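You operate a simulated robot arm through the tools that you are given. There is no shell and no other tool.

You run a simulated robot arm. Do the job below in one go: nothing can be reset, and whatever is moved stays where it is left.

Task
Roll the kraft paper smooth and lay it in the blue tray.
Fine: clamp it first and free it after, the clamp plate ends up; fingers clear of the plate as it shuts; use the yellow roller and put it back. Set down upright: yellow roller. What is to be rubbed or washed off counts as gone when no trace of it is left.

Only the result counts: the job must be done as asked and must still hold three seconds after the hand-in. Knocking over, shifting, dropping, spilling or breaking anything else fails it.

Robot
A 7-joint arm with a two-finger parallel gripper, fixed in place. Base frame: the origin is on the floor under the middle of its stand, x ahead of it, y to its left, z up; the work surface is at about z = 0.885. Readings come in m, degrees, newtons and seconds.
With the tool pointing down near the work surface it reaches from about 0.3 to 0.7 m from the base axis. Its first joint turns from -66.0 to 66.0 degrees. Payload 1.57 kg.
Tool frame: the origin (TCP) lies between the finger pads and is the grasp point; the fingertips stand 0.03 m ahead of it; z points along the fingers, y is the line along which they close. The gripper opens to 0.11 m. The fingers are 0.024 m wide and 0.012 m thick; the gripper's body (0.048 by 0.112 m) begins 0.078 m behind the TCP.
Orientation is that of the tool frame in the base frame, as [roll, pitch, yaw] about the fixed x, y, z axes, in that order (R = Rz(yaw) Ry(pitch) Rx(roll)). With the fingers straight down and closing along the base's y, the tool's x points along the base's -x, its y along +y and its z along -z.

Tools
- The arm moves only by the tool jog_arm. Its argument "rows" is a list of rows, each a list of 3 entries, a list of its own where there are three numbers: the turn, a rotation vector about the base's x, y, z in degrees, then the shift along the base's x, y, z in m, then the finger opening in m, from 0 to 0.11. In form: [[[rx, ry, rz], [dx, dy, dz], jaw], ...]. A call has 1 to 20 rows; each row shifts and turns the commanded pose from where the row before left it. A row lasts 0.2 s, in which the tool goes at most 0.05 m and 8.6 degrees; a call with a longer step from one row to the next is refused whole, and so is a gripper value outside its range. A pose out of reach is approached as far as the arm can. The call stops where the force on the tool passes 70 N (or 10 N more than at its start, if that is more) or the arm is blocked; 0.2 s more then pass. Each finger travels about 0.108 m/s and halts on what it meets, pressing with about 33 N; the grip force reading is that of the motor and also rises with nothing between the fingers. The clock runs only during rows and for 0.2 s after the last one: add rows that do not move to give the fingers time. The reply holds the time, the measured pose of the TCP, the force on the tool along the base axes, the opening and the grip force, in the units named above and with some noise, with the torque about the TCP (base axes, N m) and any sound that the robot's microphone picked up, and new pictures: "pictures" is both (left out), scene, wrist or none.
- Cameras (640 x 400 px; columns grow to the right, rows downward): "scene" is fixed at [0.1678, -0.402, 1.4059]; the picture's right is [0.57, -0.82, 0.00], its down [-0.50, -0.35, -0.79] and it looks along [0.65, 0.45, -0.61] (base axes); focal length 315 px, centre (320, 200). "wrist" rides on the gripper at [0.07, 0.016, -0.141] in the tool frame; the picture's right is [-0.23, 0.97, 0.00], its down [-0.86, -0.20, -0.48] and it looks along [-0.47, -0.11, 0.88] (tool axes); focal length 222 px, centre (320, 200). There is no depth. A picture from a camera that has moved, and an enlarged one, comes with that camera's place and axes in the base frame and with its lens. The place of the scene camera against the robot may be out by one fixed shift of up to 0.025 m in any direction.
- enlarge(camera, box): a new picture of the part [left, top, right, bottom] of that camera's present view, enlarged. The clock stands still meanwhile.
- finish_job(): hands the job in; it is judged then, once.

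Nothing tells you positions but the pictures and the camera data. Unless the task says otherwise, let go and move clear before handing in.

The tools are called after "Call:" as a command line: name --argument value ..., lists and objects as JSON in quotes. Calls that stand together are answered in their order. jog_arm: Moves the arm, as the interface text tells. Its arguments: {"type":"object","properties":{"rows":{"type":"array","items":{"type":"array"}},"pictures":{"type":"string","enum":["both","scene","wrist","none"]}},"required":["rows"]} The other tools are called the same way: enlarge (camera, box) takes an enlarged picture of a part of a camera's view; finish_job () hands the job in.

At the start:

```text
clock: 0.0
tcp_pos: [0.4468, -0.1002, 1.1649]
tcp_rot: [-180.0, 0.0, 180.0]
ft_force: [0.0, 0.5, -0.6]
ft_torque: [0.0, -0.02, 0.0]
opening: 0.1099
gripper_force: 0.1
```

scene: 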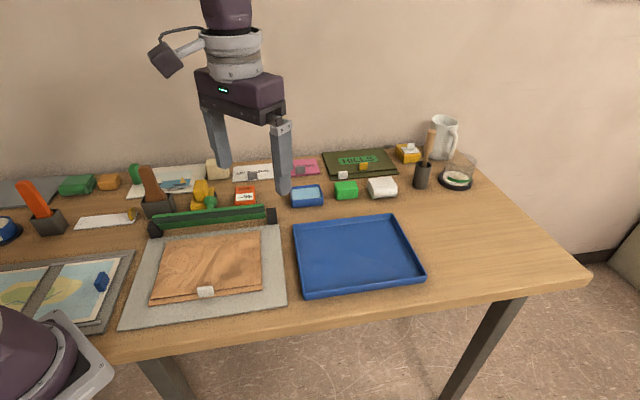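
wrist: 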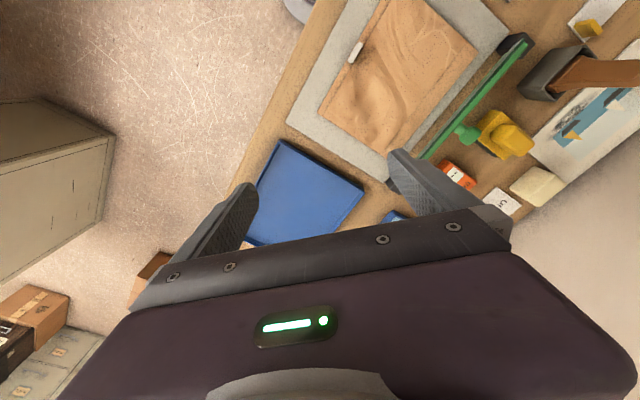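

I see a grey board with wrinkled kraft paper, a green clamp plate at the back of the board, a yellow roller just behind it and a blue tray to the right. I'll take enlarged views first.

Call:
enlarge --camera "scene" --box '[110, 150, 310, 330]'

Call:
enlarge --camera "wrist" --box '[280, 0, 640, 220]'

Call:
enlarge --camera "scene" --box '[140, 160, 240, 225]'

Call:
enlarge --camera "scene" --box '[280, 130, 500, 310]'

```text
2.22 times, centred on (210, 240) of scene
camera zoom: at [0.1678, -0.402, 1.4059], right [0.57, -0.82, 0.0], down [-0.5, -0.35, -0.79], along [0.65, 0.45, -0.61], focal length 700 px, centre (564, 111)
```

zoom: 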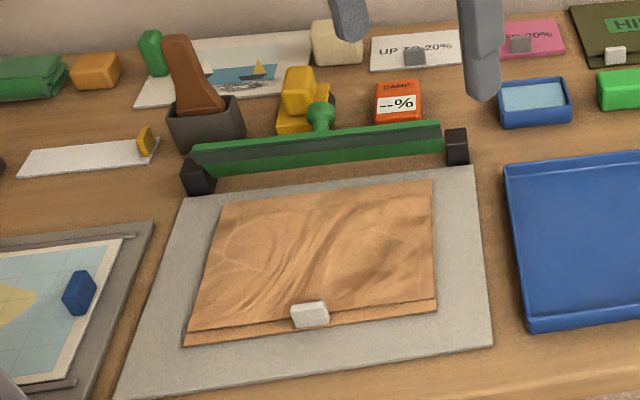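

```text
1.78 times, centred on (460, 110) of wrist
camera zoom: at [0.3787, -0.084, 1.3051], right [0.23, 0.97, 0.0], down [0.86, -0.2, 0.48], along [0.47, -0.11, -0.88], focal length 395 px, centre (71, 360)
```

zoom: 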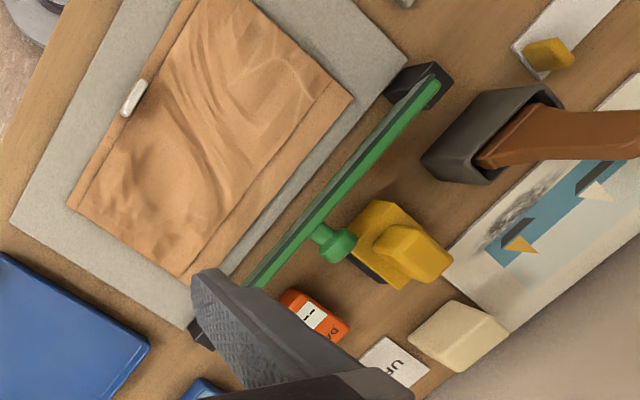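

```text
6.15 times, centred on (190, 192) of scene
camera zoom: at [0.1678, -0.402, 1.4059], right [0.57, -0.82, 0.0], down [-0.5, -0.35, -0.79], along [0.65, 0.45, -0.61], focal length 1939 px, centre (1120, 246)
```

zoom: 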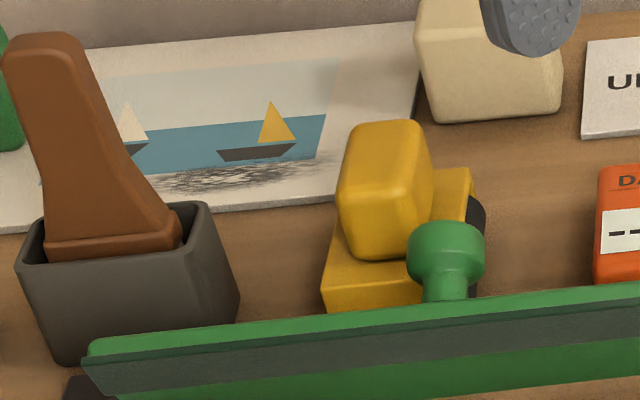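

```text
2.22 times, centred on (390, 220) of scene
camera zoom: at [0.1678, -0.402, 1.4059], right [0.57, -0.82, 0.0], down [-0.5, -0.35, -0.79], along [0.65, 0.45, -0.61], focal length 700 px, centre (164, 156)
```

zoom: 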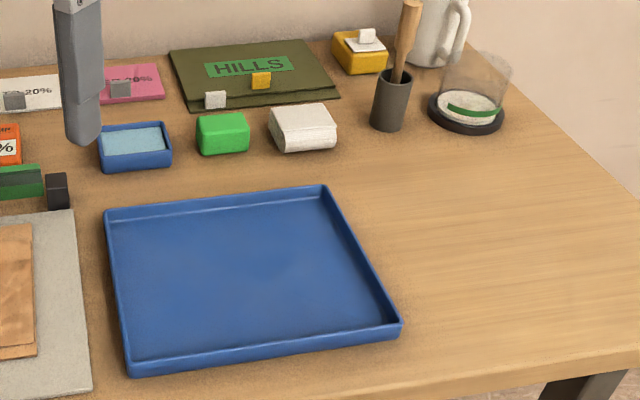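

The table is turned about 45° to the base. The clamp hinge line runs roughly from (0.41, 0.21) to (0.60, 0.01), the roller is near (0.54, 0.20) and the paper is centred near (0.42, 0.02). I'll turn the tool to match the table and look from above.

Call:
jog_arm --rows '[[[0, 0, 7.5], [0.005, 0.034, 0], 0.11], [[0, 0, 7.5], [0.005, 0.034, 0], 0.11], [[0, 0, 7.5], [0.005, 0.034, 0], 0.11], [[0, 0, 7.5], [0.005, 0.034, 0], 0.11], [[0, 0, 7.5], [0.005, 0.034, 0], 0.11], [[0, 0, 7.5], [0.005, 0.034, 0], 0.11]]'

```text
clock: 1.4
tcp_pos: [0.4796, 0.1043, 1.1629]
tcp_rot: [-180.0, 0.0, -134.7]
ft_force: [-0.4, 0.7, -0.4]
ft_torque: [-0.06, -0.02, 0.01]
opening: 0.1099
gripper_force: 0.1
camera wrist: at [0.4184, 0.0666, 1.3051], right [-0.53, 0.85, 0.0], down [0.74, 0.47, 0.48], along [0.41, 0.25, -0.88], focal length 222 px, centre (320, 200)
```

scene: 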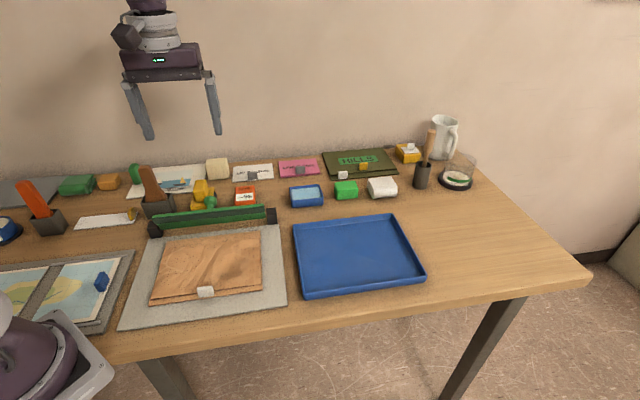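
wrist: 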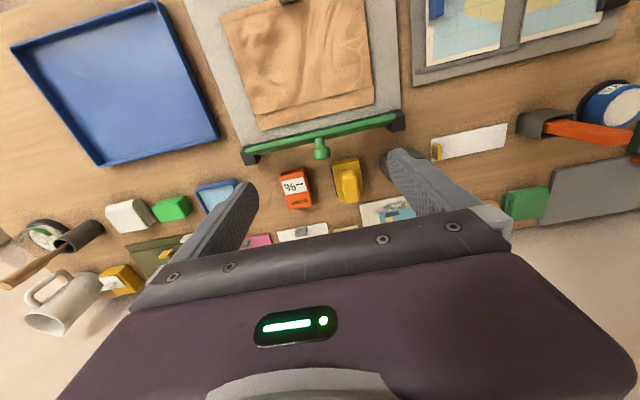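

Call:
enlarge --camera "wrist" --box '[180, 0, 440, 160]'

Call:
enlarge --camera "wrist" --box '[230, 100, 430, 225]'

Call:
enlarge --camera "scene" --box '[130, 140, 290, 240]'

```text
2.46 times, centred on (310, 80) of wrist
camera zoom: at [0.4184, 0.0666, 1.3051], right [-0.53, 0.85, 0.0], down [0.74, 0.47, 0.48], along [0.41, 0.25, -0.88], focal length 547 px, centre (345, 495)
```

zoom: 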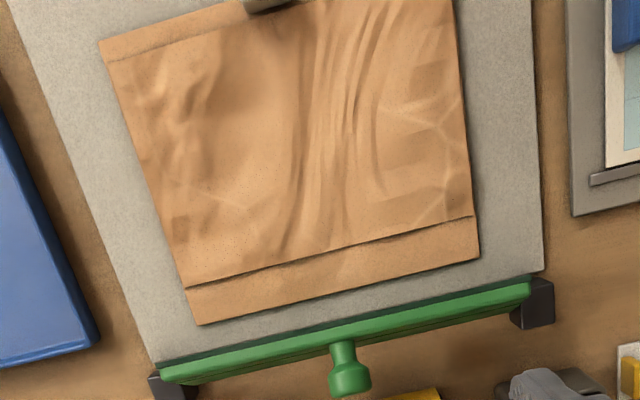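

```text
3.20 times, centred on (330, 162) of wrist
camera zoom: at [0.4184, 0.0666, 1.3051], right [-0.53, 0.85, 0.0], down [0.74, 0.47, 0.48], along [0.41, 0.25, -0.88], focal length 711 px, centre (288, 320)
```

zoom: 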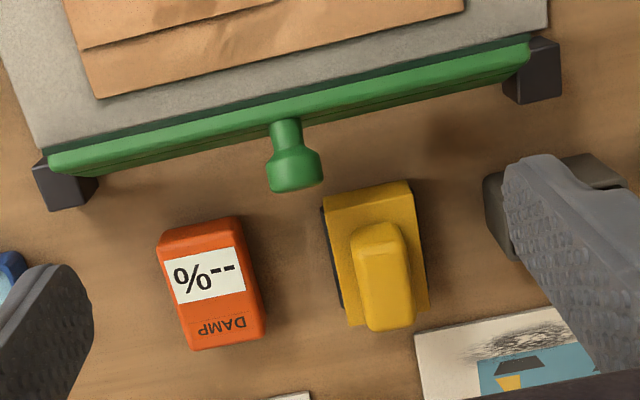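

```text
4.00 times, centred on (210, 190) of scene
camera zoom: at [0.1677, -0.402, 1.4059], right [0.57, -0.82, 0.0], down [-0.5, -0.35, -0.79], along [0.65, 0.45, -0.61], focal length 1260 px, centre (760, 240)
```

zoom: 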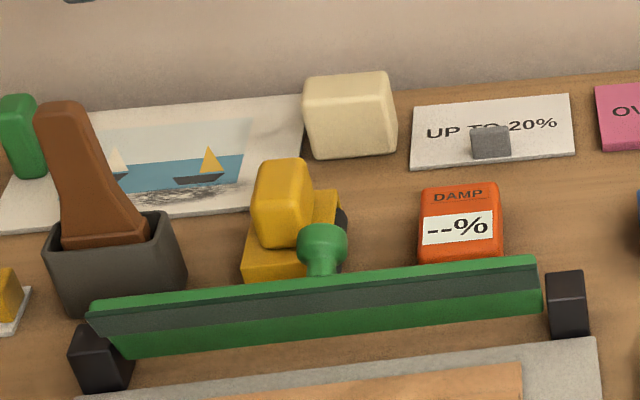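

The roller, knob and plate are clear from here, but I need their heights and shapes. I'll lower the camera closer over the roller and clamp knob.

Call:
jog_arm --rows '[[[0, 0, 0], [0.01, 0.015, -0.03], 0.11], [[0, 0, 0], [0.01, 0.015, -0.03], 0.11], [[0, 0, 0], [0.01, 0.015, -0.03], 0.11]]'

Call:
enlarge --camera "wrist" --box '[200, 50, 440, 200]'

```text
clock: 2.2
tcp_pos: [0.5082, 0.1499, 1.0745]
tcp_rot: [180.0, 0.1, -134.9]
ft_force: [-0.6, -0.9, -0.4]
ft_torque: [-0.01, 0.01, -0.02]
opening: 0.1096
gripper_force: 0.0
camera wrist: at [0.4476, 0.1119, 1.215], right [-0.53, 0.85, 0.0], down [0.75, 0.46, 0.48], along [0.41, 0.25, -0.88], focal length 222 px, centre (320, 200)
```

scene: 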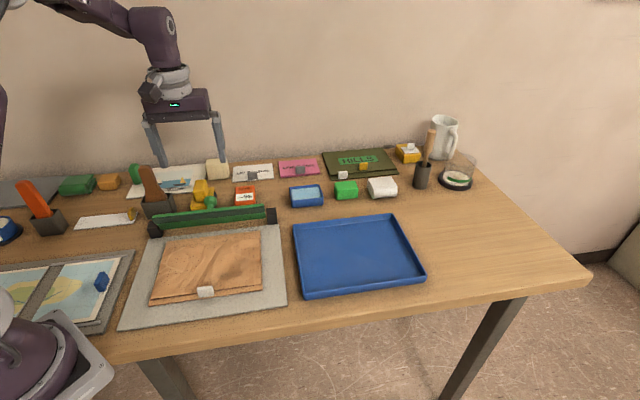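
wrist: 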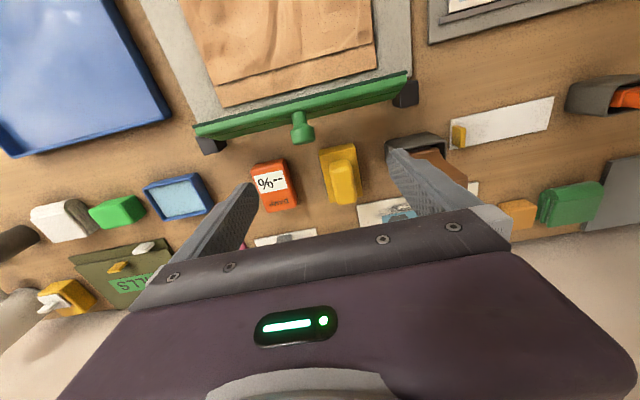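

```text
2.67 times, centred on (320, 125) of wrist
camera zoom: at [0.4476, 0.1119, 1.215], right [-0.53, 0.85, 0.0], down [0.75, 0.46, 0.48], along [0.41, 0.25, -0.88], focal length 592 px, centre (320, 400)
```

zoom: 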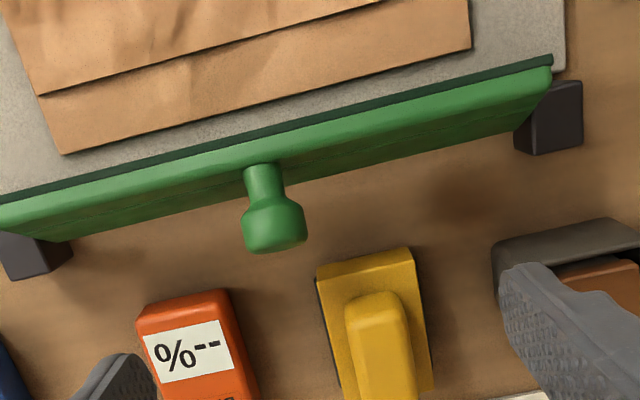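

The plate seems to lean forward about 60° from closed, with the knob head near (0.504, 0.124, 0.96). I'll take a tilted side view from the right to confirm the profiles of plate and roller.

Call:
jog_arm --rows '[[[0, 0, 8.2], [0.0102, -0.0136, 0.015], 0.11], [[0, 0, 8.2], [0.0102, -0.0136, 0.015], 0.11], [[0, 0, 8.2], [0.0102, -0.0136, 0], 0.11], [[0, 0, 8.2], [0.0102, -0.0136, 0], 0.11], [[0, 0, 8.2], [0.0102, -0.0136, 0], 0.11], [[0, 0, 8.2], [0.0102, -0.0136, 0], 0.11], [[0, 0, 8.2], [0.0102, -0.0136, 0], 0.11], [[0, 0, 8.2], [0.0102, -0.0136, 0], 0.11], [[0, 0, 8.2], [0.0102, -0.0136, 0], 0.11], [[0, 0, 8.2], [0.0102, -0.0136, 0], 0.11], [[0, 0, 8.2], [0.0102, -0.0136, 0], 0.11], [[5.3, 5.3, 0], [0, 0, -0.01], 0.11], [[5.3, 5.3, 0], [0, 0, -0.01], 0.11], [[5.3, 5.3, 0], [0, 0, -0.01], 0.11], [[5.3, 5.3, 0], [0, 0, -0.01], 0.11]]'

Call:
enlarge --camera "wrist" --box '[220, 60, 460, 210]'

```text
clock: 5.4
tcp_pos: [0.5781, 0.0105, 1.0688]
tcp_rot: [-179.8, 30.0, -44.7]
ft_force: [0.5, -0.2, -0.3]
ft_torque: [0.02, 0.0, 0.02]
opening: 0.1102
gripper_force: 0.1
out of reach, approached as far as the arm can: row 14, 15
camera wrist: at [0.6596, -0.0939, 1.1574], right [-0.83, -0.55, 0.11], down [-0.22, 0.49, 0.84], along [-0.52, 0.67, -0.53], focal length 222 px, centre (320, 200)
```

scene: 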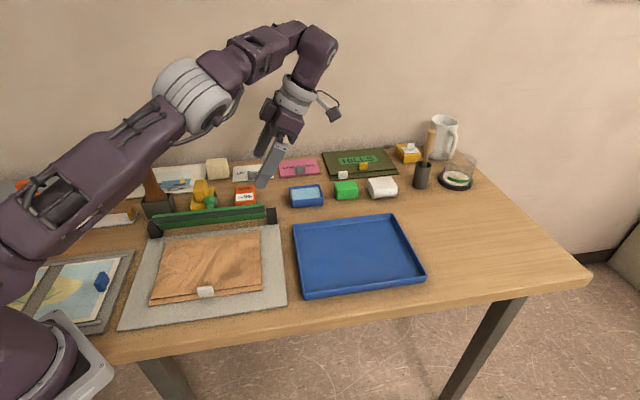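
wrist: 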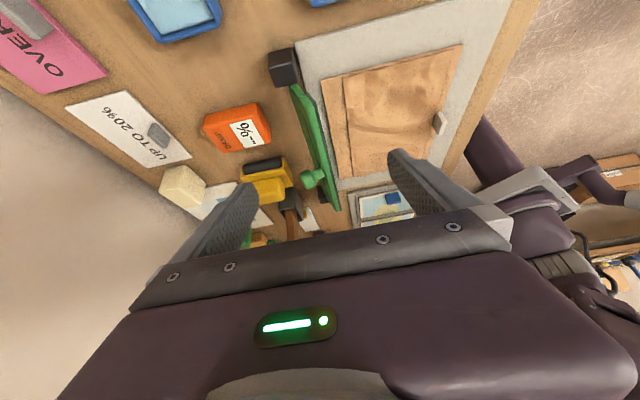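

```text
2.67 times, centred on (340, 135) of wrist
camera zoom: at [0.6596, -0.0939, 1.1574], right [-0.83, -0.55, 0.11], down [-0.22, 0.49, 0.84], along [-0.52, 0.67, -0.53], focal length 592 px, centre (267, 373)
```

zoom: 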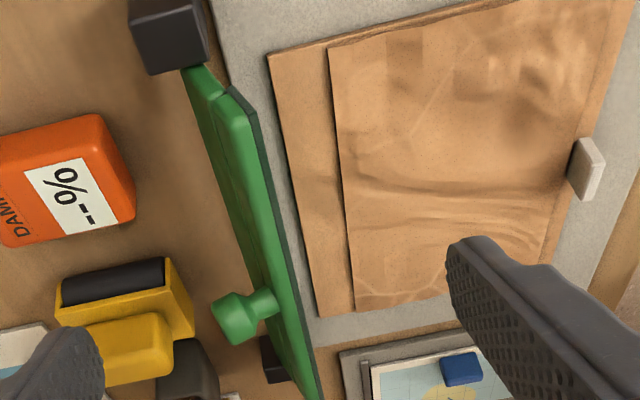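

The side view confirms it: the plate leans forward over the board, its knob points up and back, and the roller's black drum is on its right side with the axis along the table depth. I'll reverse the motion and look closely at the roller from above.

Call:
jog_arm --rows '[[[-5.3, -5.3, 0], [0, 0, 0.01], 0.11], [[-5.3, -5.3, 0], [0, 0, 0.01], 0.11], [[-5.3, -5.3, 0], [0, 0, 0.01], 0.11], [[-5.3, -5.3, 0], [0, 0, 0.01], 0.11], [[0, 0, -8.2], [-0.0102, 0.0136, 0], 0.11], [[0, 0, -8.2], [-0.0102, 0.0136, 0], 0.11], [[0, 0, -8.2], [-0.0102, 0.0136, 0], 0.11], [[0, 0, -8.2], [-0.0102, 0.0136, 0], 0.11], [[0, 0, -8.2], [-0.0102, 0.0136, 0], 0.11], [[0, 0, -8.2], [-0.0102, 0.0136, 0], 0.11], [[0, 0, -8.2], [-0.0102, 0.0136, 0], 0.11], [[0, 0, -8.2], [-0.0102, 0.0136, 0], 0.11], [[0, 0, -8.2], [-0.0102, 0.0136, 0], 0.11], [[0, 0, -8.2], [-0.0102, 0.0136, 0], 0.11], [[0, 0, -8.2], [-0.0102, 0.0136, 0], 0.11], [[0, 0, 0], [0.018, 0.02, -0.02], 0.11], [[0, 0, 0], [0.018, 0.02, -0.02], 0.11]]'

Call:
enlarge --camera "wrist" --box '[220, 70, 420, 195]'

```text
clock: 9.0
tcp_pos: [0.5003, 0.2001, 1.0689]
tcp_rot: [-180.0, 0.0, -135.0]
ft_force: [-0.6, -0.1, -0.4]
ft_torque: [0.02, -0.01, 0.02]
opening: 0.11
gripper_force: 0.0
camera wrist: at [0.4409, 0.1623, 1.2114], right [-0.53, 0.85, 0.0], down [0.75, 0.46, 0.48], along [0.41, 0.25, -0.88], focal length 222 px, centre (320, 200)
```

scene: 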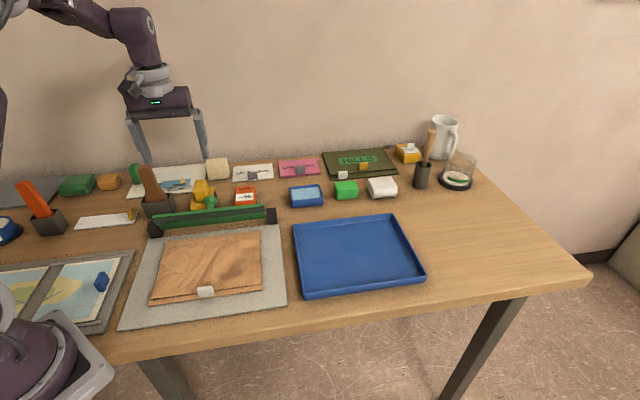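
wrist: 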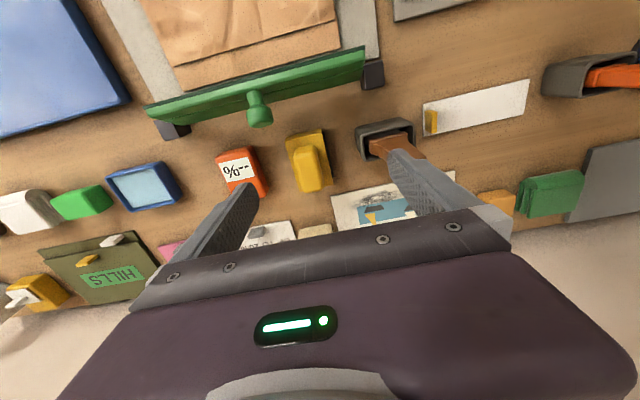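

```text
3.20 times, centred on (320, 132) of wrist
camera zoom: at [0.4409, 0.1623, 1.2114], right [-0.53, 0.85, 0.0], down [0.75, 0.46, 0.48], along [0.41, 0.25, -0.88], focal length 711 px, centre (320, 416)
```

zoom: 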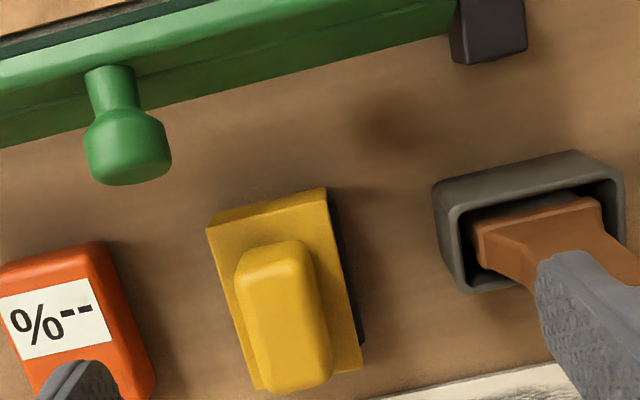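

The roller handle runs along the table depth, centred near (0.536, 0.205), with its top at about z 0.957. I'll do the clamp first, moving above the knob with the jaws partly closed and checking the alignment.

Call:
jog_arm --rows '[[[0, 0, 0], [0.0026, -0.037, 0], 0.09], [[0, 0, 0], [0.0026, -0.037, 0], 0.07], [[0, 0, 0], [0, 0, -0.025], 0.07], [[0, 0, 0], [0, 0, -0.015], 0.07]]'

Call:
enlarge --camera "wrist" --box '[220, 100, 420, 225]'

```text
clock: 10.0
tcp_pos: [0.5074, 0.1247, 1.0302]
tcp_rot: [180.0, 0.0, -134.9]
ft_force: [-0.6, -0.5, 0.2]
ft_torque: [0.03, 0.02, -0.04]
opening: 0.07
gripper_force: 0.0
camera wrist: at [0.4467, 0.0876, 1.1718], right [-0.53, 0.85, 0.0], down [0.75, 0.46, 0.48], along [0.41, 0.25, -0.88], focal length 222 px, centre (320, 200)
```

scene: 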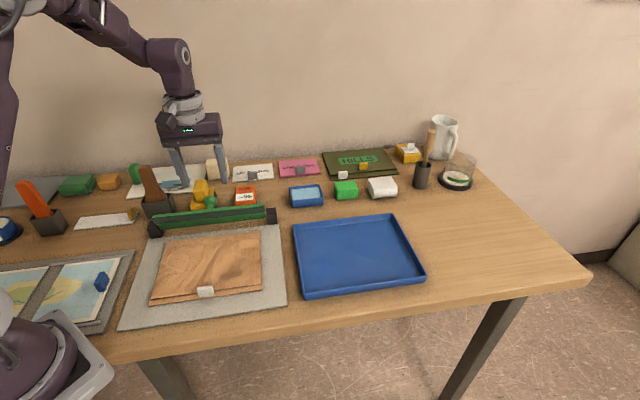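
wrist: 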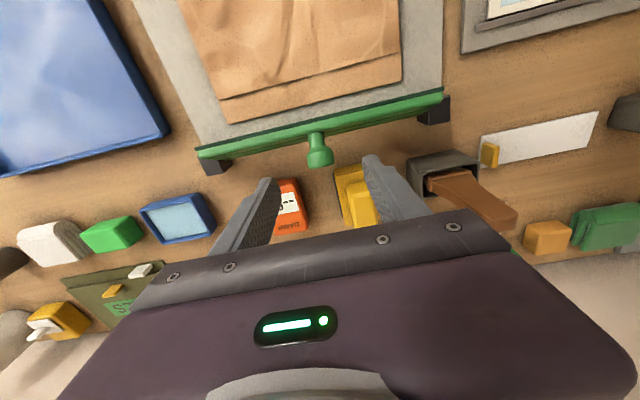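

```text
3.20 times, centred on (320, 162) of wrist
camera zoom: at [0.4467, 0.0876, 1.1718], right [-0.53, 0.85, 0.0], down [0.75, 0.46, 0.48], along [0.41, 0.25, -0.88], focal length 711 px, centre (320, 320)
```

zoom: 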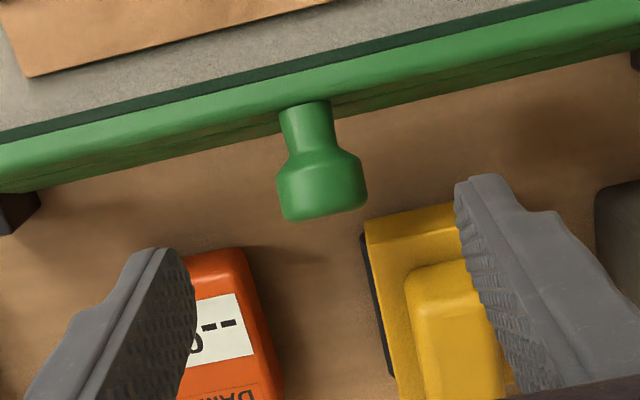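

The knob sits well centred between the fingers. I'll lower so the fingertips straddle only the knob head, then grip it.

Call:
jog_arm --rows '[[[0, 0, 0], [-0.001, 0.001, -0.02], 0.07], [[0, 0, 0], [0, 0, -0.02], 0.07], [[0, 0, 0], [0, 0, -0.018], 0.07], [[0, 0, 0], [0, 0, 0], 0.07]]'

Call:
enlarge --camera "wrist" --box '[220, 100, 420, 225]'

Call:
enlarge --camera "scene" --box '[150, 140, 270, 240]'

```text
clock: 11.0
tcp_pos: [0.505, 0.1254, 0.9708]
tcp_rot: [179.8, -0.1, -135.0]
ft_force: [0.2, -0.8, -0.3]
ft_torque: [-0.01, 0.0, -0.01]
opening: 0.0697
gripper_force: 0.0
camera wrist: at [0.4453, 0.0888, 1.1135], right [-0.53, 0.85, 0.0], down [0.75, 0.46, 0.48], along [0.41, 0.25, -0.88], focal length 222 px, centre (320, 200)
```

scene: 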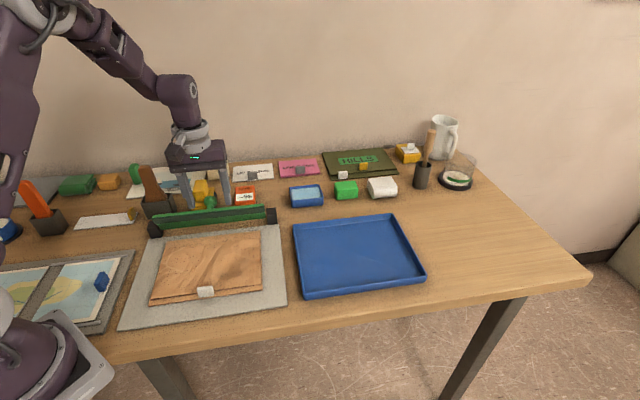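
wrist: 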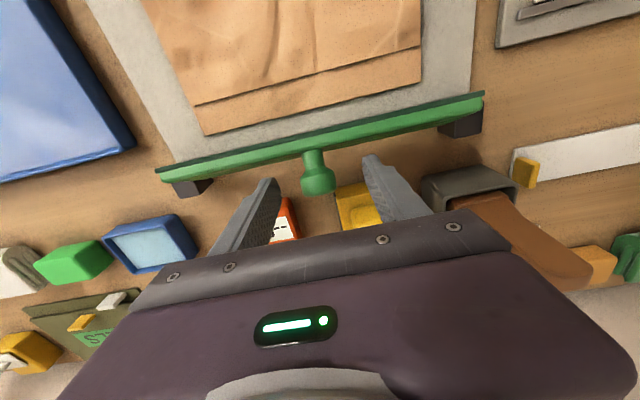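

```text
3.20 times, centred on (320, 162) of wrist
camera zoom: at [0.4453, 0.0888, 1.1135], right [-0.53, 0.85, 0.0], down [0.75, 0.46, 0.48], along [0.41, 0.25, -0.88], focal length 711 px, centre (320, 320)
```

zoom: 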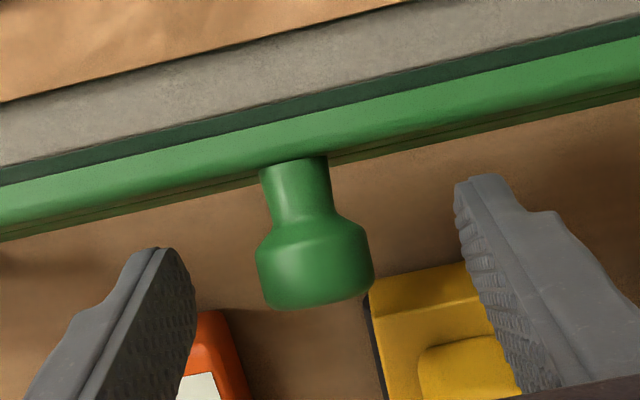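

```text
4.00 times, centred on (210, 190) of scene
camera zoom: at [0.1678, -0.402, 1.4059], right [0.57, -0.82, 0.0], down [-0.5, -0.35, -0.79], along [0.65, 0.45, -0.61], focal length 1260 px, centre (760, 240)
```

zoom: 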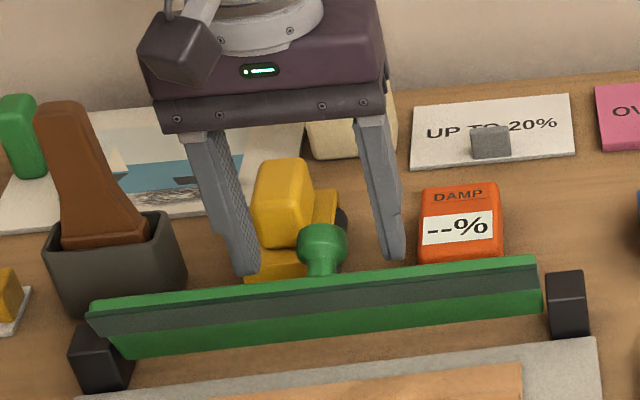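

The fingertips flank the knob head and are clear of the plate, so I'll close on the knob.

Call:
jog_arm --rows '[[[0, 0, 0], [0, 0, 0], 0.045], [[0, 0, 0], [0, 0, 0], 0.015], [[0, 0, 0], [0, 0, 0], 0.015], [[0, 0, 0], [0, 0, 0], 0.015]]'

Call:
enlarge --camera "wrist" --box '[220, 100, 420, 225]'

```text
clock: 12.0
tcp_pos: [0.5072, 0.1269, 0.9719]
tcp_rot: [-179.9, 0.1, -135.0]
ft_force: [10.6, -9.0, -5.9]
ft_torque: [-0.12, -0.34, -0.03]
opening: 0.0278
gripper_force: 37.9
camera wrist: at [0.446, 0.088, 1.1136], right [-0.53, 0.85, 0.0], down [0.75, 0.46, 0.48], along [0.41, 0.25, -0.88], focal length 222 px, centre (320, 200)
```

scene: 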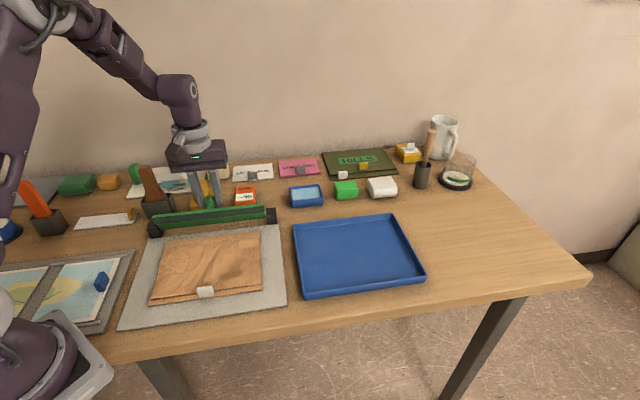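
wrist: 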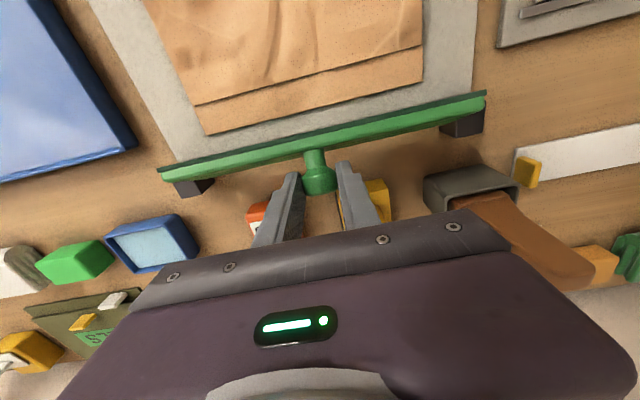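

```text
3.20 times, centred on (320, 162) of wrist
camera zoom: at [0.446, 0.088, 1.1136], right [-0.53, 0.85, 0.0], down [0.75, 0.46, 0.48], along [0.41, 0.25, -0.88], focal length 711 px, centre (320, 320)
```

zoom: 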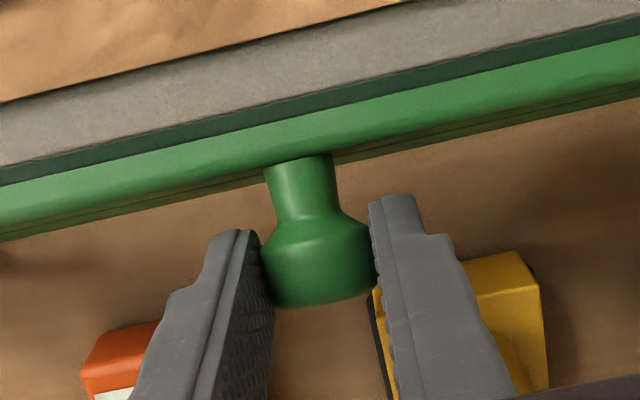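

The knob is gripped, so I'll swing it forward along the hinge arc in small steps and watch the forces.

Call:
jog_arm --rows '[[[0, 0, 0], [-0.0035, -0.0035, 0.0003], 0.015], [[0, 0, 0], [-0.0035, -0.0035, 0.0003], 0.015], [[0, 0, 0], [-0.0034, -0.0034, -0.0006], 0.015], [[0, 0, 0], [-0.0033, -0.0033, -0.0006], 0.015]]' --pictures "both"

```text
clock: 13.0
tcp_pos: [0.4949, 0.1125, 0.9729]
tcp_rot: [-179.9, 0.4, -134.9]
ft_force: [23.1, 0.3, 18.1]
ft_torque: [0.8, -1.0, -0.37]
opening: 0.0276
gripper_force: 37.7
camera wrist: at [0.4326, 0.0751, 1.1132], right [-0.53, 0.85, 0.0], down [0.74, 0.46, 0.48], along [0.41, 0.26, -0.87], focal length 222 px, centre (320, 200)
```

scene: 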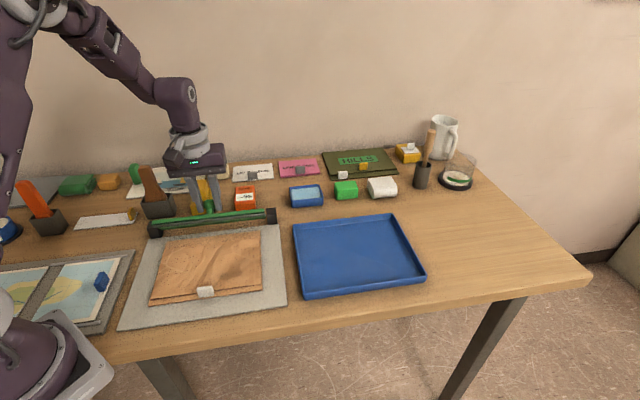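
wrist: 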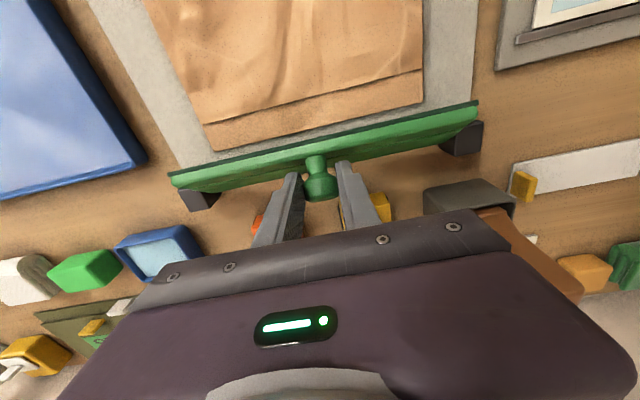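

The plate is rotating with a moderate upward force, so my arc is slightly low. I'll continue a bit flatter.

Call:
jog_arm --rows '[[[0, 0, 0], [-0.0032, -0.0032, 0.001], 0.015], [[0, 0, 0], [-0.0032, -0.0032, 0.0], 0.015], [[0, 0, 0], [-0.0031, -0.0031, -0.0006], 0.015], [[0, 0, 0], [-0.0031, -0.0031, -0.001], 0.015]]' --pictures "both"

Call:
enlarge --camera "scene" --box '[130, 140, 290, 240]'

```text
clock: 14.0
tcp_pos: [0.4803, 0.0999, 0.9696]
tcp_rot: [-179.9, 0.0, -135.1]
ft_force: [14.5, -6.8, -0.9]
ft_torque: [0.01, -0.39, -0.1]
opening: 0.029
gripper_force: 7.8
camera wrist: at [0.4194, 0.062, 1.1121], right [-0.53, 0.85, 0.0], down [0.75, 0.46, 0.48], along [0.41, 0.25, -0.88], focal length 222 px, centre (320, 200)
```

scene: 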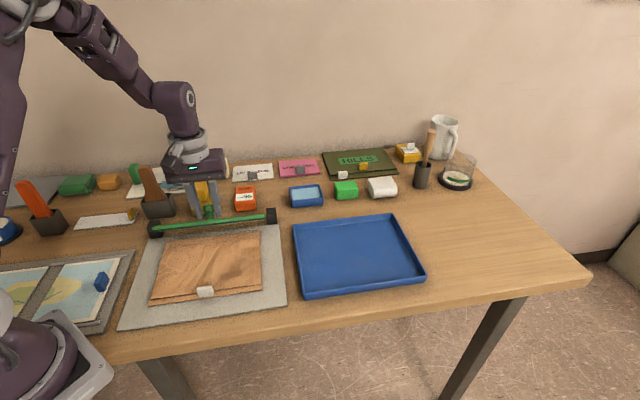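
wrist: 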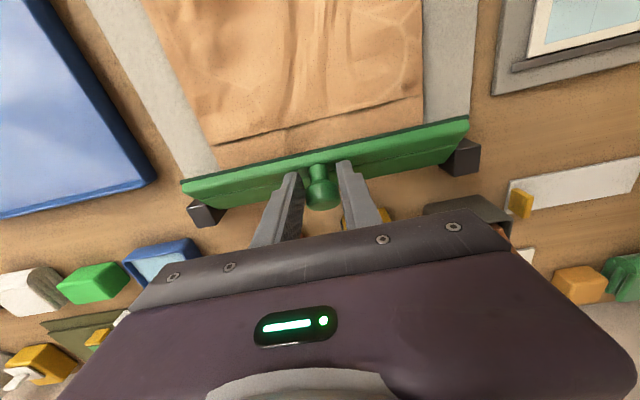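

```text
4.00 times, centred on (210, 190) of scene
camera zoom: at [0.1681, -0.4022, 1.4058], right [0.57, -0.82, 0.0], down [-0.5, -0.35, -0.79], along [0.65, 0.45, -0.61], focal length 1260 px, centre (760, 240)
```

zoom: 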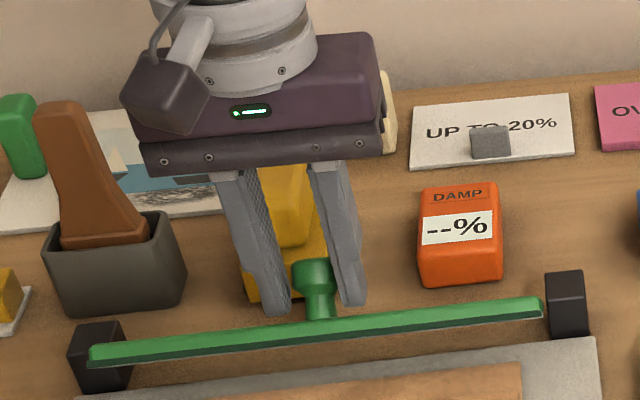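

Call:
enlarge --camera "wrist" --box '[220, 100, 420, 225]'

```text
3.20 times, centred on (320, 162) of wrist
camera zoom: at [0.4194, 0.062, 1.1121], right [-0.53, 0.85, 0.0], down [0.75, 0.46, 0.48], along [0.41, 0.25, -0.88], focal length 711 px, centre (320, 320)
```

zoom: 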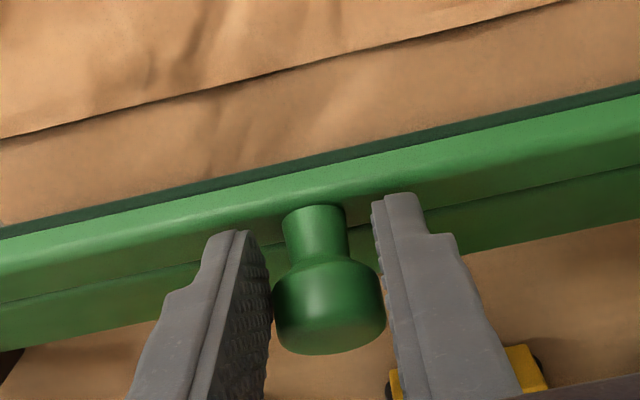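

The knob is slipping towards the back edge of the pads, so gripping can't transmit enough force. I'll open, back off upward and push it from behind with closed fingers.

Call:
jog_arm --rows '[[[0, 0, 0], [0, 0, 0], 0.05], [[0, 0, 0], [0, 0, 0], 0.06], [[0, 0, 0], [0, 0, 0.02], 0.06], [[0, 0, 0], [0, 0, 0.03], 0.06]]' --pictures "both"

Call:
enlarge --camera "wrist" --box '[220, 100, 420, 225]'

Call:
enlarge --camera "scene" --box '[130, 140, 290, 240]'

```text
clock: 15.0
tcp_pos: [0.481, 0.0998, 1.0203]
tcp_rot: [180.0, 0.0, -135.0]
ft_force: [0.6, 0.1, 0.3]
ft_torque: [-0.01, 0.01, 0.0]
opening: 0.0599
gripper_force: 0.1
camera wrist: at [0.4196, 0.0622, 1.1627], right [-0.53, 0.85, 0.0], down [0.75, 0.46, 0.48], along [0.41, 0.25, -0.88], focal length 222 px, centre (320, 200)
```

scene: 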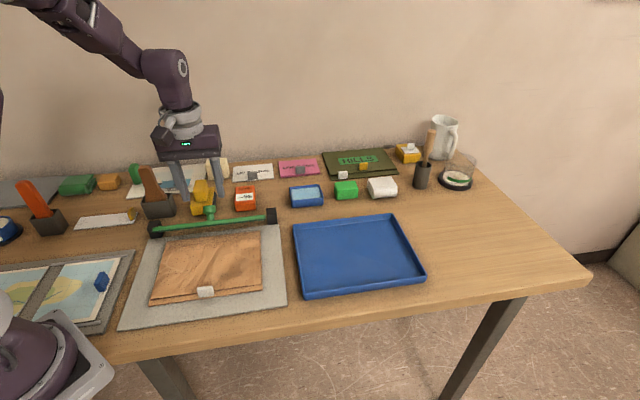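
wrist: 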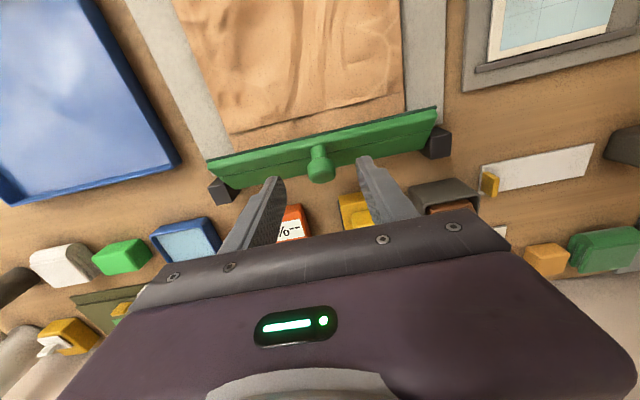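

```text
3.20 times, centred on (320, 162) of wrist
camera zoom: at [0.4196, 0.0622, 1.1627], right [-0.53, 0.85, 0.0], down [0.75, 0.46, 0.48], along [0.41, 0.25, -0.88], focal length 711 px, centre (320, 320)
```

zoom: 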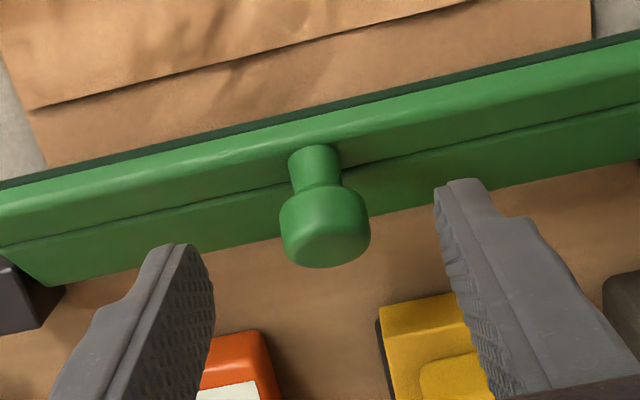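

```text
4.00 times, centred on (210, 190) of scene
camera zoom: at [0.1677, -0.402, 1.4059], right [0.57, -0.82, 0.0], down [-0.5, -0.35, -0.79], along [0.65, 0.45, -0.61], focal length 1260 px, centre (760, 240)
```

zoom: 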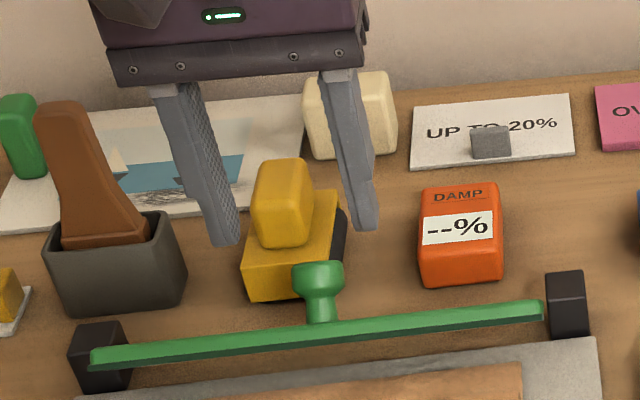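

The plate holds its angle at about 38° on a stiff friction hinge. I'll move behind the knob, close the fingers and push it forward.

Call:
jog_arm --rows '[[[0, 0, 0], [0.03, 0.031, 0], 0.06], [[0, 0, 0], [0, 0, 0], 0.0], [[0, 0, 0], [0, 0, -0.02], 0.0], [[0, 0, 0], [0, 0, -0.02], 0.0], [[0, 0, 0], [0, 0, -0.012], 0.0], [[0, 0, 0], [0, 0, 0], 0.0]]' --pictures "both"

Call:
enlarge --camera "wrist" --box '[220, 100, 420, 225]'

Call:
enlarge --camera "scene" --box '[130, 140, 290, 240]'

```text
clock: 16.4
tcp_pos: [0.5094, 0.1303, 0.9687]
tcp_rot: [-179.9, 0.0, -135.0]
ft_force: [-0.2, -0.5, -0.7]
ft_torque: [0.0, 0.0, 0.02]
opening: 0.0
gripper_force: 21.1
camera wrist: at [0.4493, 0.0932, 1.1099], right [-0.53, 0.85, 0.0], down [0.75, 0.46, 0.48], along [0.41, 0.25, -0.88], focal length 222 px, centre (320, 200)
```

scene: 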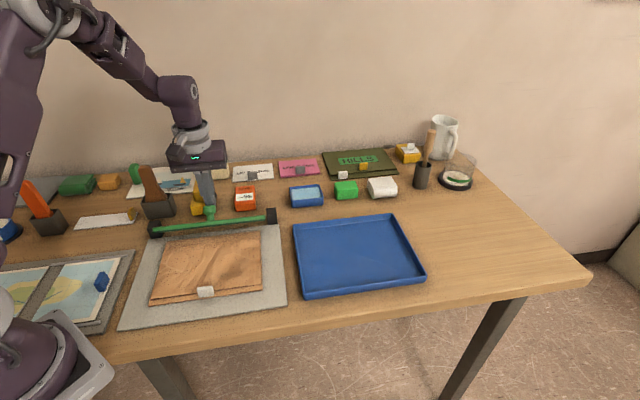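
wrist: 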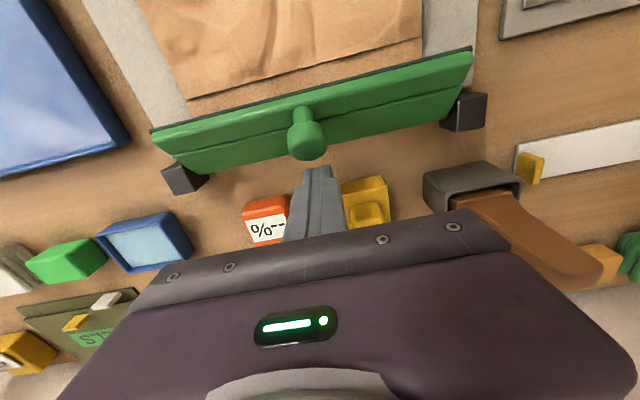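

```text
3.20 times, centred on (320, 162) of wrist
camera zoom: at [0.4493, 0.0932, 1.1099], right [-0.53, 0.85, 0.0], down [0.75, 0.46, 0.48], along [0.41, 0.25, -0.88], focal length 711 px, centre (320, 320)
```

zoom: 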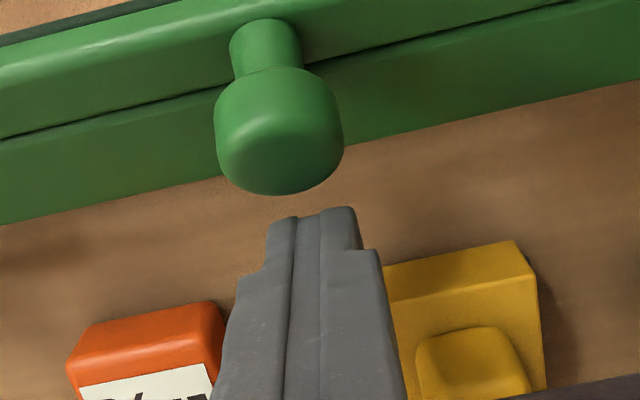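

```text
4.00 times, centred on (210, 190) of scene
camera zoom: at [0.1678, -0.402, 1.4059], right [0.57, -0.82, 0.0], down [-0.5, -0.35, -0.79], along [0.65, 0.45, -0.61], focal length 1260 px, centre (760, 240)
```

zoom: 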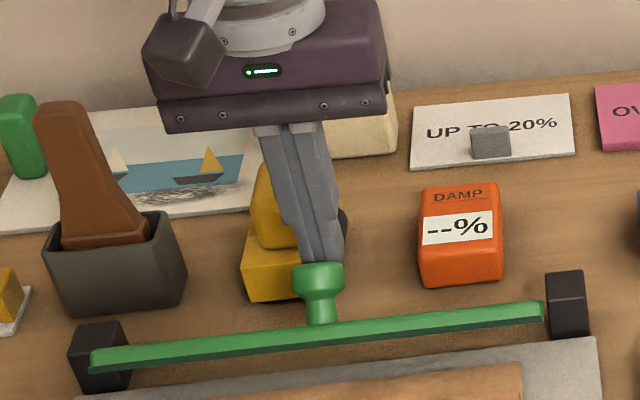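

Call:
jog_arm --rows '[[[0, 0, 0], [-0.005, -0.005, 0], 0.0], [[0, 0, 0], [-0.004, -0.004, 0], 0.0], [[0, 0, 0], [-0.004, -0.004, -0.001], 0.0], [[0, 0, 0], [-0.004, -0.004, -0.002], 0.0], [[0, 0, 0], [-0.004, -0.004, -0.002], 0.0]]' --pictures "both"

Call:
enlarge --camera "wrist" --box '[220, 100, 420, 225]'

Call:
enlarge --camera "scene" --box '[130, 140, 290, 240]'

```text
clock: 17.6
tcp_pos: [0.4885, 0.1094, 0.9639]
tcp_rot: [-180.0, 0.0, -135.0]
ft_force: [1.0, 0.8, -1.3]
ft_torque: [0.01, 0.01, 0.0]
opening: 0.0
gripper_force: 21.7
camera wrist: at [0.4285, 0.0721, 1.1052], right [-0.53, 0.85, 0.0], down [0.75, 0.46, 0.48], along [0.41, 0.25, -0.88], focal length 222 px, centre (320, 200)
```

scene: 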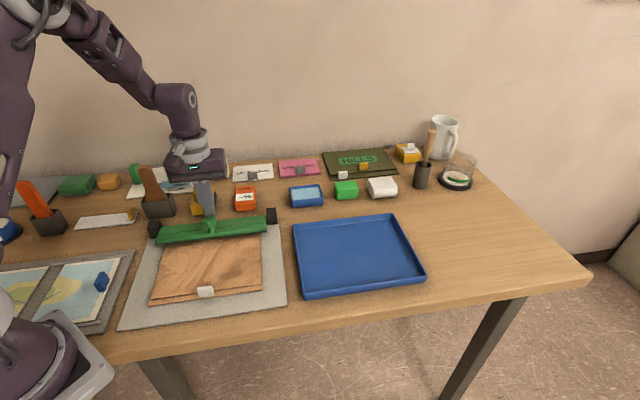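
wrist: 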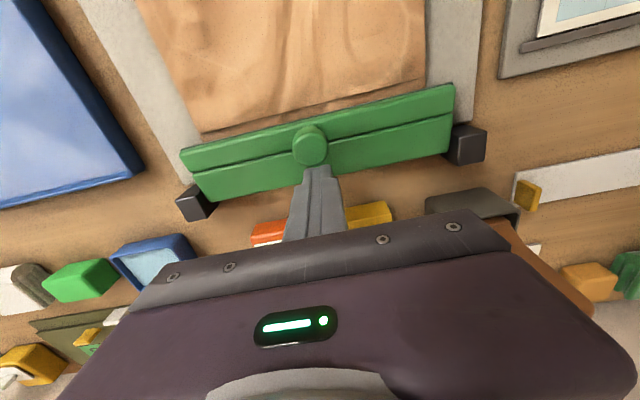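

```text
3.20 times, centred on (320, 162) of wrist
camera zoom: at [0.4285, 0.0721, 1.1052], right [-0.53, 0.85, 0.0], down [0.75, 0.46, 0.48], along [0.41, 0.25, -0.88], focal length 711 px, centre (320, 320)
```

zoom: 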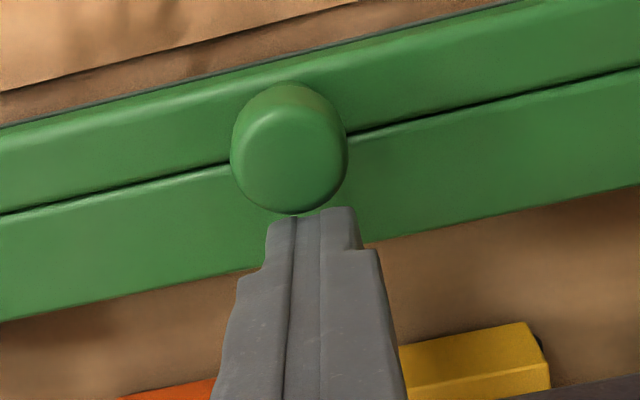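

```text
4.00 times, centred on (210, 190) of scene
camera zoom: at [0.1678, -0.402, 1.4059], right [0.57, -0.82, 0.0], down [-0.5, -0.35, -0.79], along [0.65, 0.45, -0.61], focal length 1260 px, centre (760, 240)
```

zoom: 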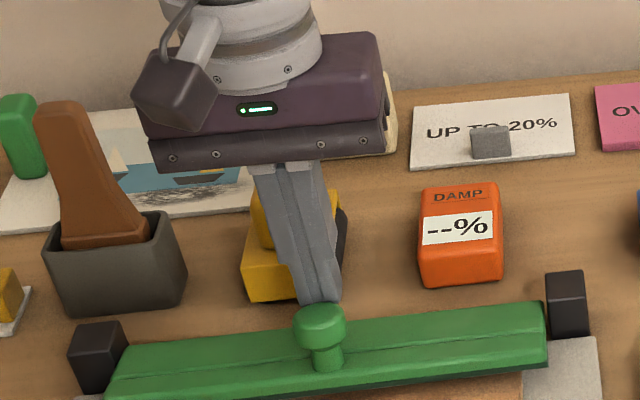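

The plate dropped nearly flat with the knob now pointing up. I'll raise, centre over the knob and press straight down gently to make sure it's fully shut.

Call:
jog_arm --rows '[[[0, 0, 0], [0.003, 0.003, 0.015], 0.0], [[0, 0, 0], [0, 0, 0.02], 0.0], [[0, 0, 0], [-0.0226, -0.0226, 0], 0.0], [[0, 0, 0], [0, 0, -0.01], 0.0], [[0, 0, 0], [0, 0, -0.004], 0.0], [[0, 0, 0], [0, 0, -0.003], 0.0]]' --pictures "both"

Call:
enlarge --camera "scene" --box '[130, 160, 290, 260]'

```text
clock: 19.0
tcp_pos: [0.4696, 0.0906, 0.9818]
tcp_rot: [-180.0, 0.0, -134.9]
ft_force: [1.1, -0.8, 0.8]
ft_torque: [0.03, 0.02, -0.02]
opening: 0.0
gripper_force: 21.7
camera wrist: at [0.409, 0.0525, 1.1232], right [-0.53, 0.85, 0.0], down [0.75, 0.46, 0.48], along [0.41, 0.25, -0.88], focal length 222 px, centre (320, 200)
```

scene: 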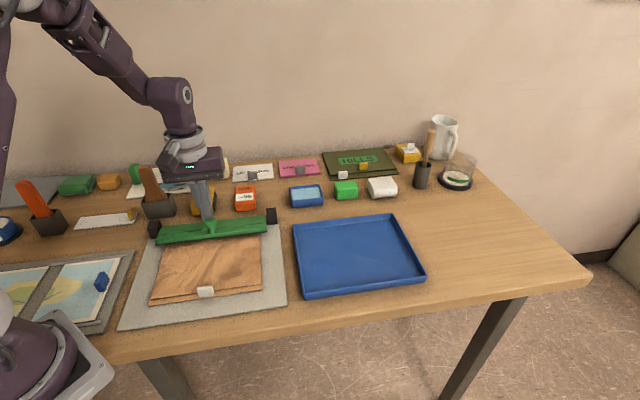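
wrist: 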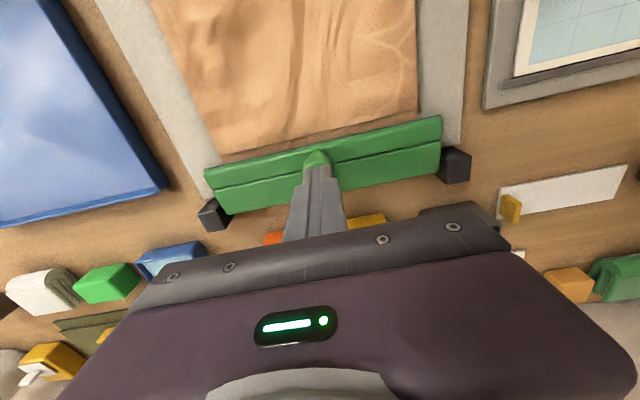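

```text
4.00 times, centred on (210, 210) of scene
camera zoom: at [0.1677, -0.402, 1.4059], right [0.57, -0.82, 0.0], down [-0.5, -0.35, -0.79], along [0.65, 0.45, -0.61], focal length 1260 px, centre (760, 160)
```

zoom: 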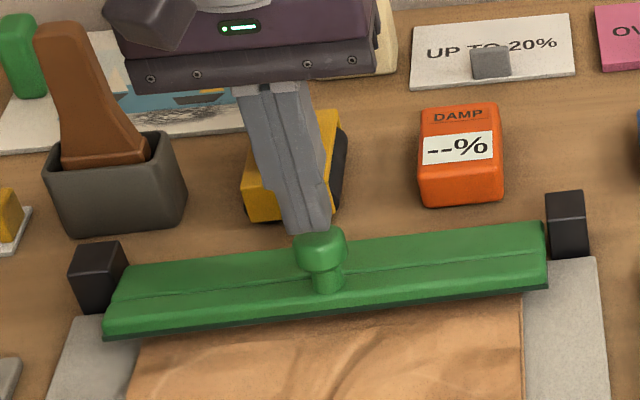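

Call:
jog_arm --rows '[[[0, 0, 0], [0, 0, -0.003], 0.0], [[0, 0, 0], [0, 0, -0.002], 0.0], [[0, 0, 0], [0, 0, -0.002], 0.0], [[0, 0, 0], [0, 0, -0.002], 0.0]]' --pictures "none"

```text
clock: 20.0
tcp_pos: [0.47, 0.0898, 0.9723]
tcp_rot: [180.0, 0.0, -135.0]
ft_force: [0.8, -0.6, 0.0]
ft_torque: [0.02, -0.01, -0.01]
opening: 0.0
gripper_force: 20.7
```

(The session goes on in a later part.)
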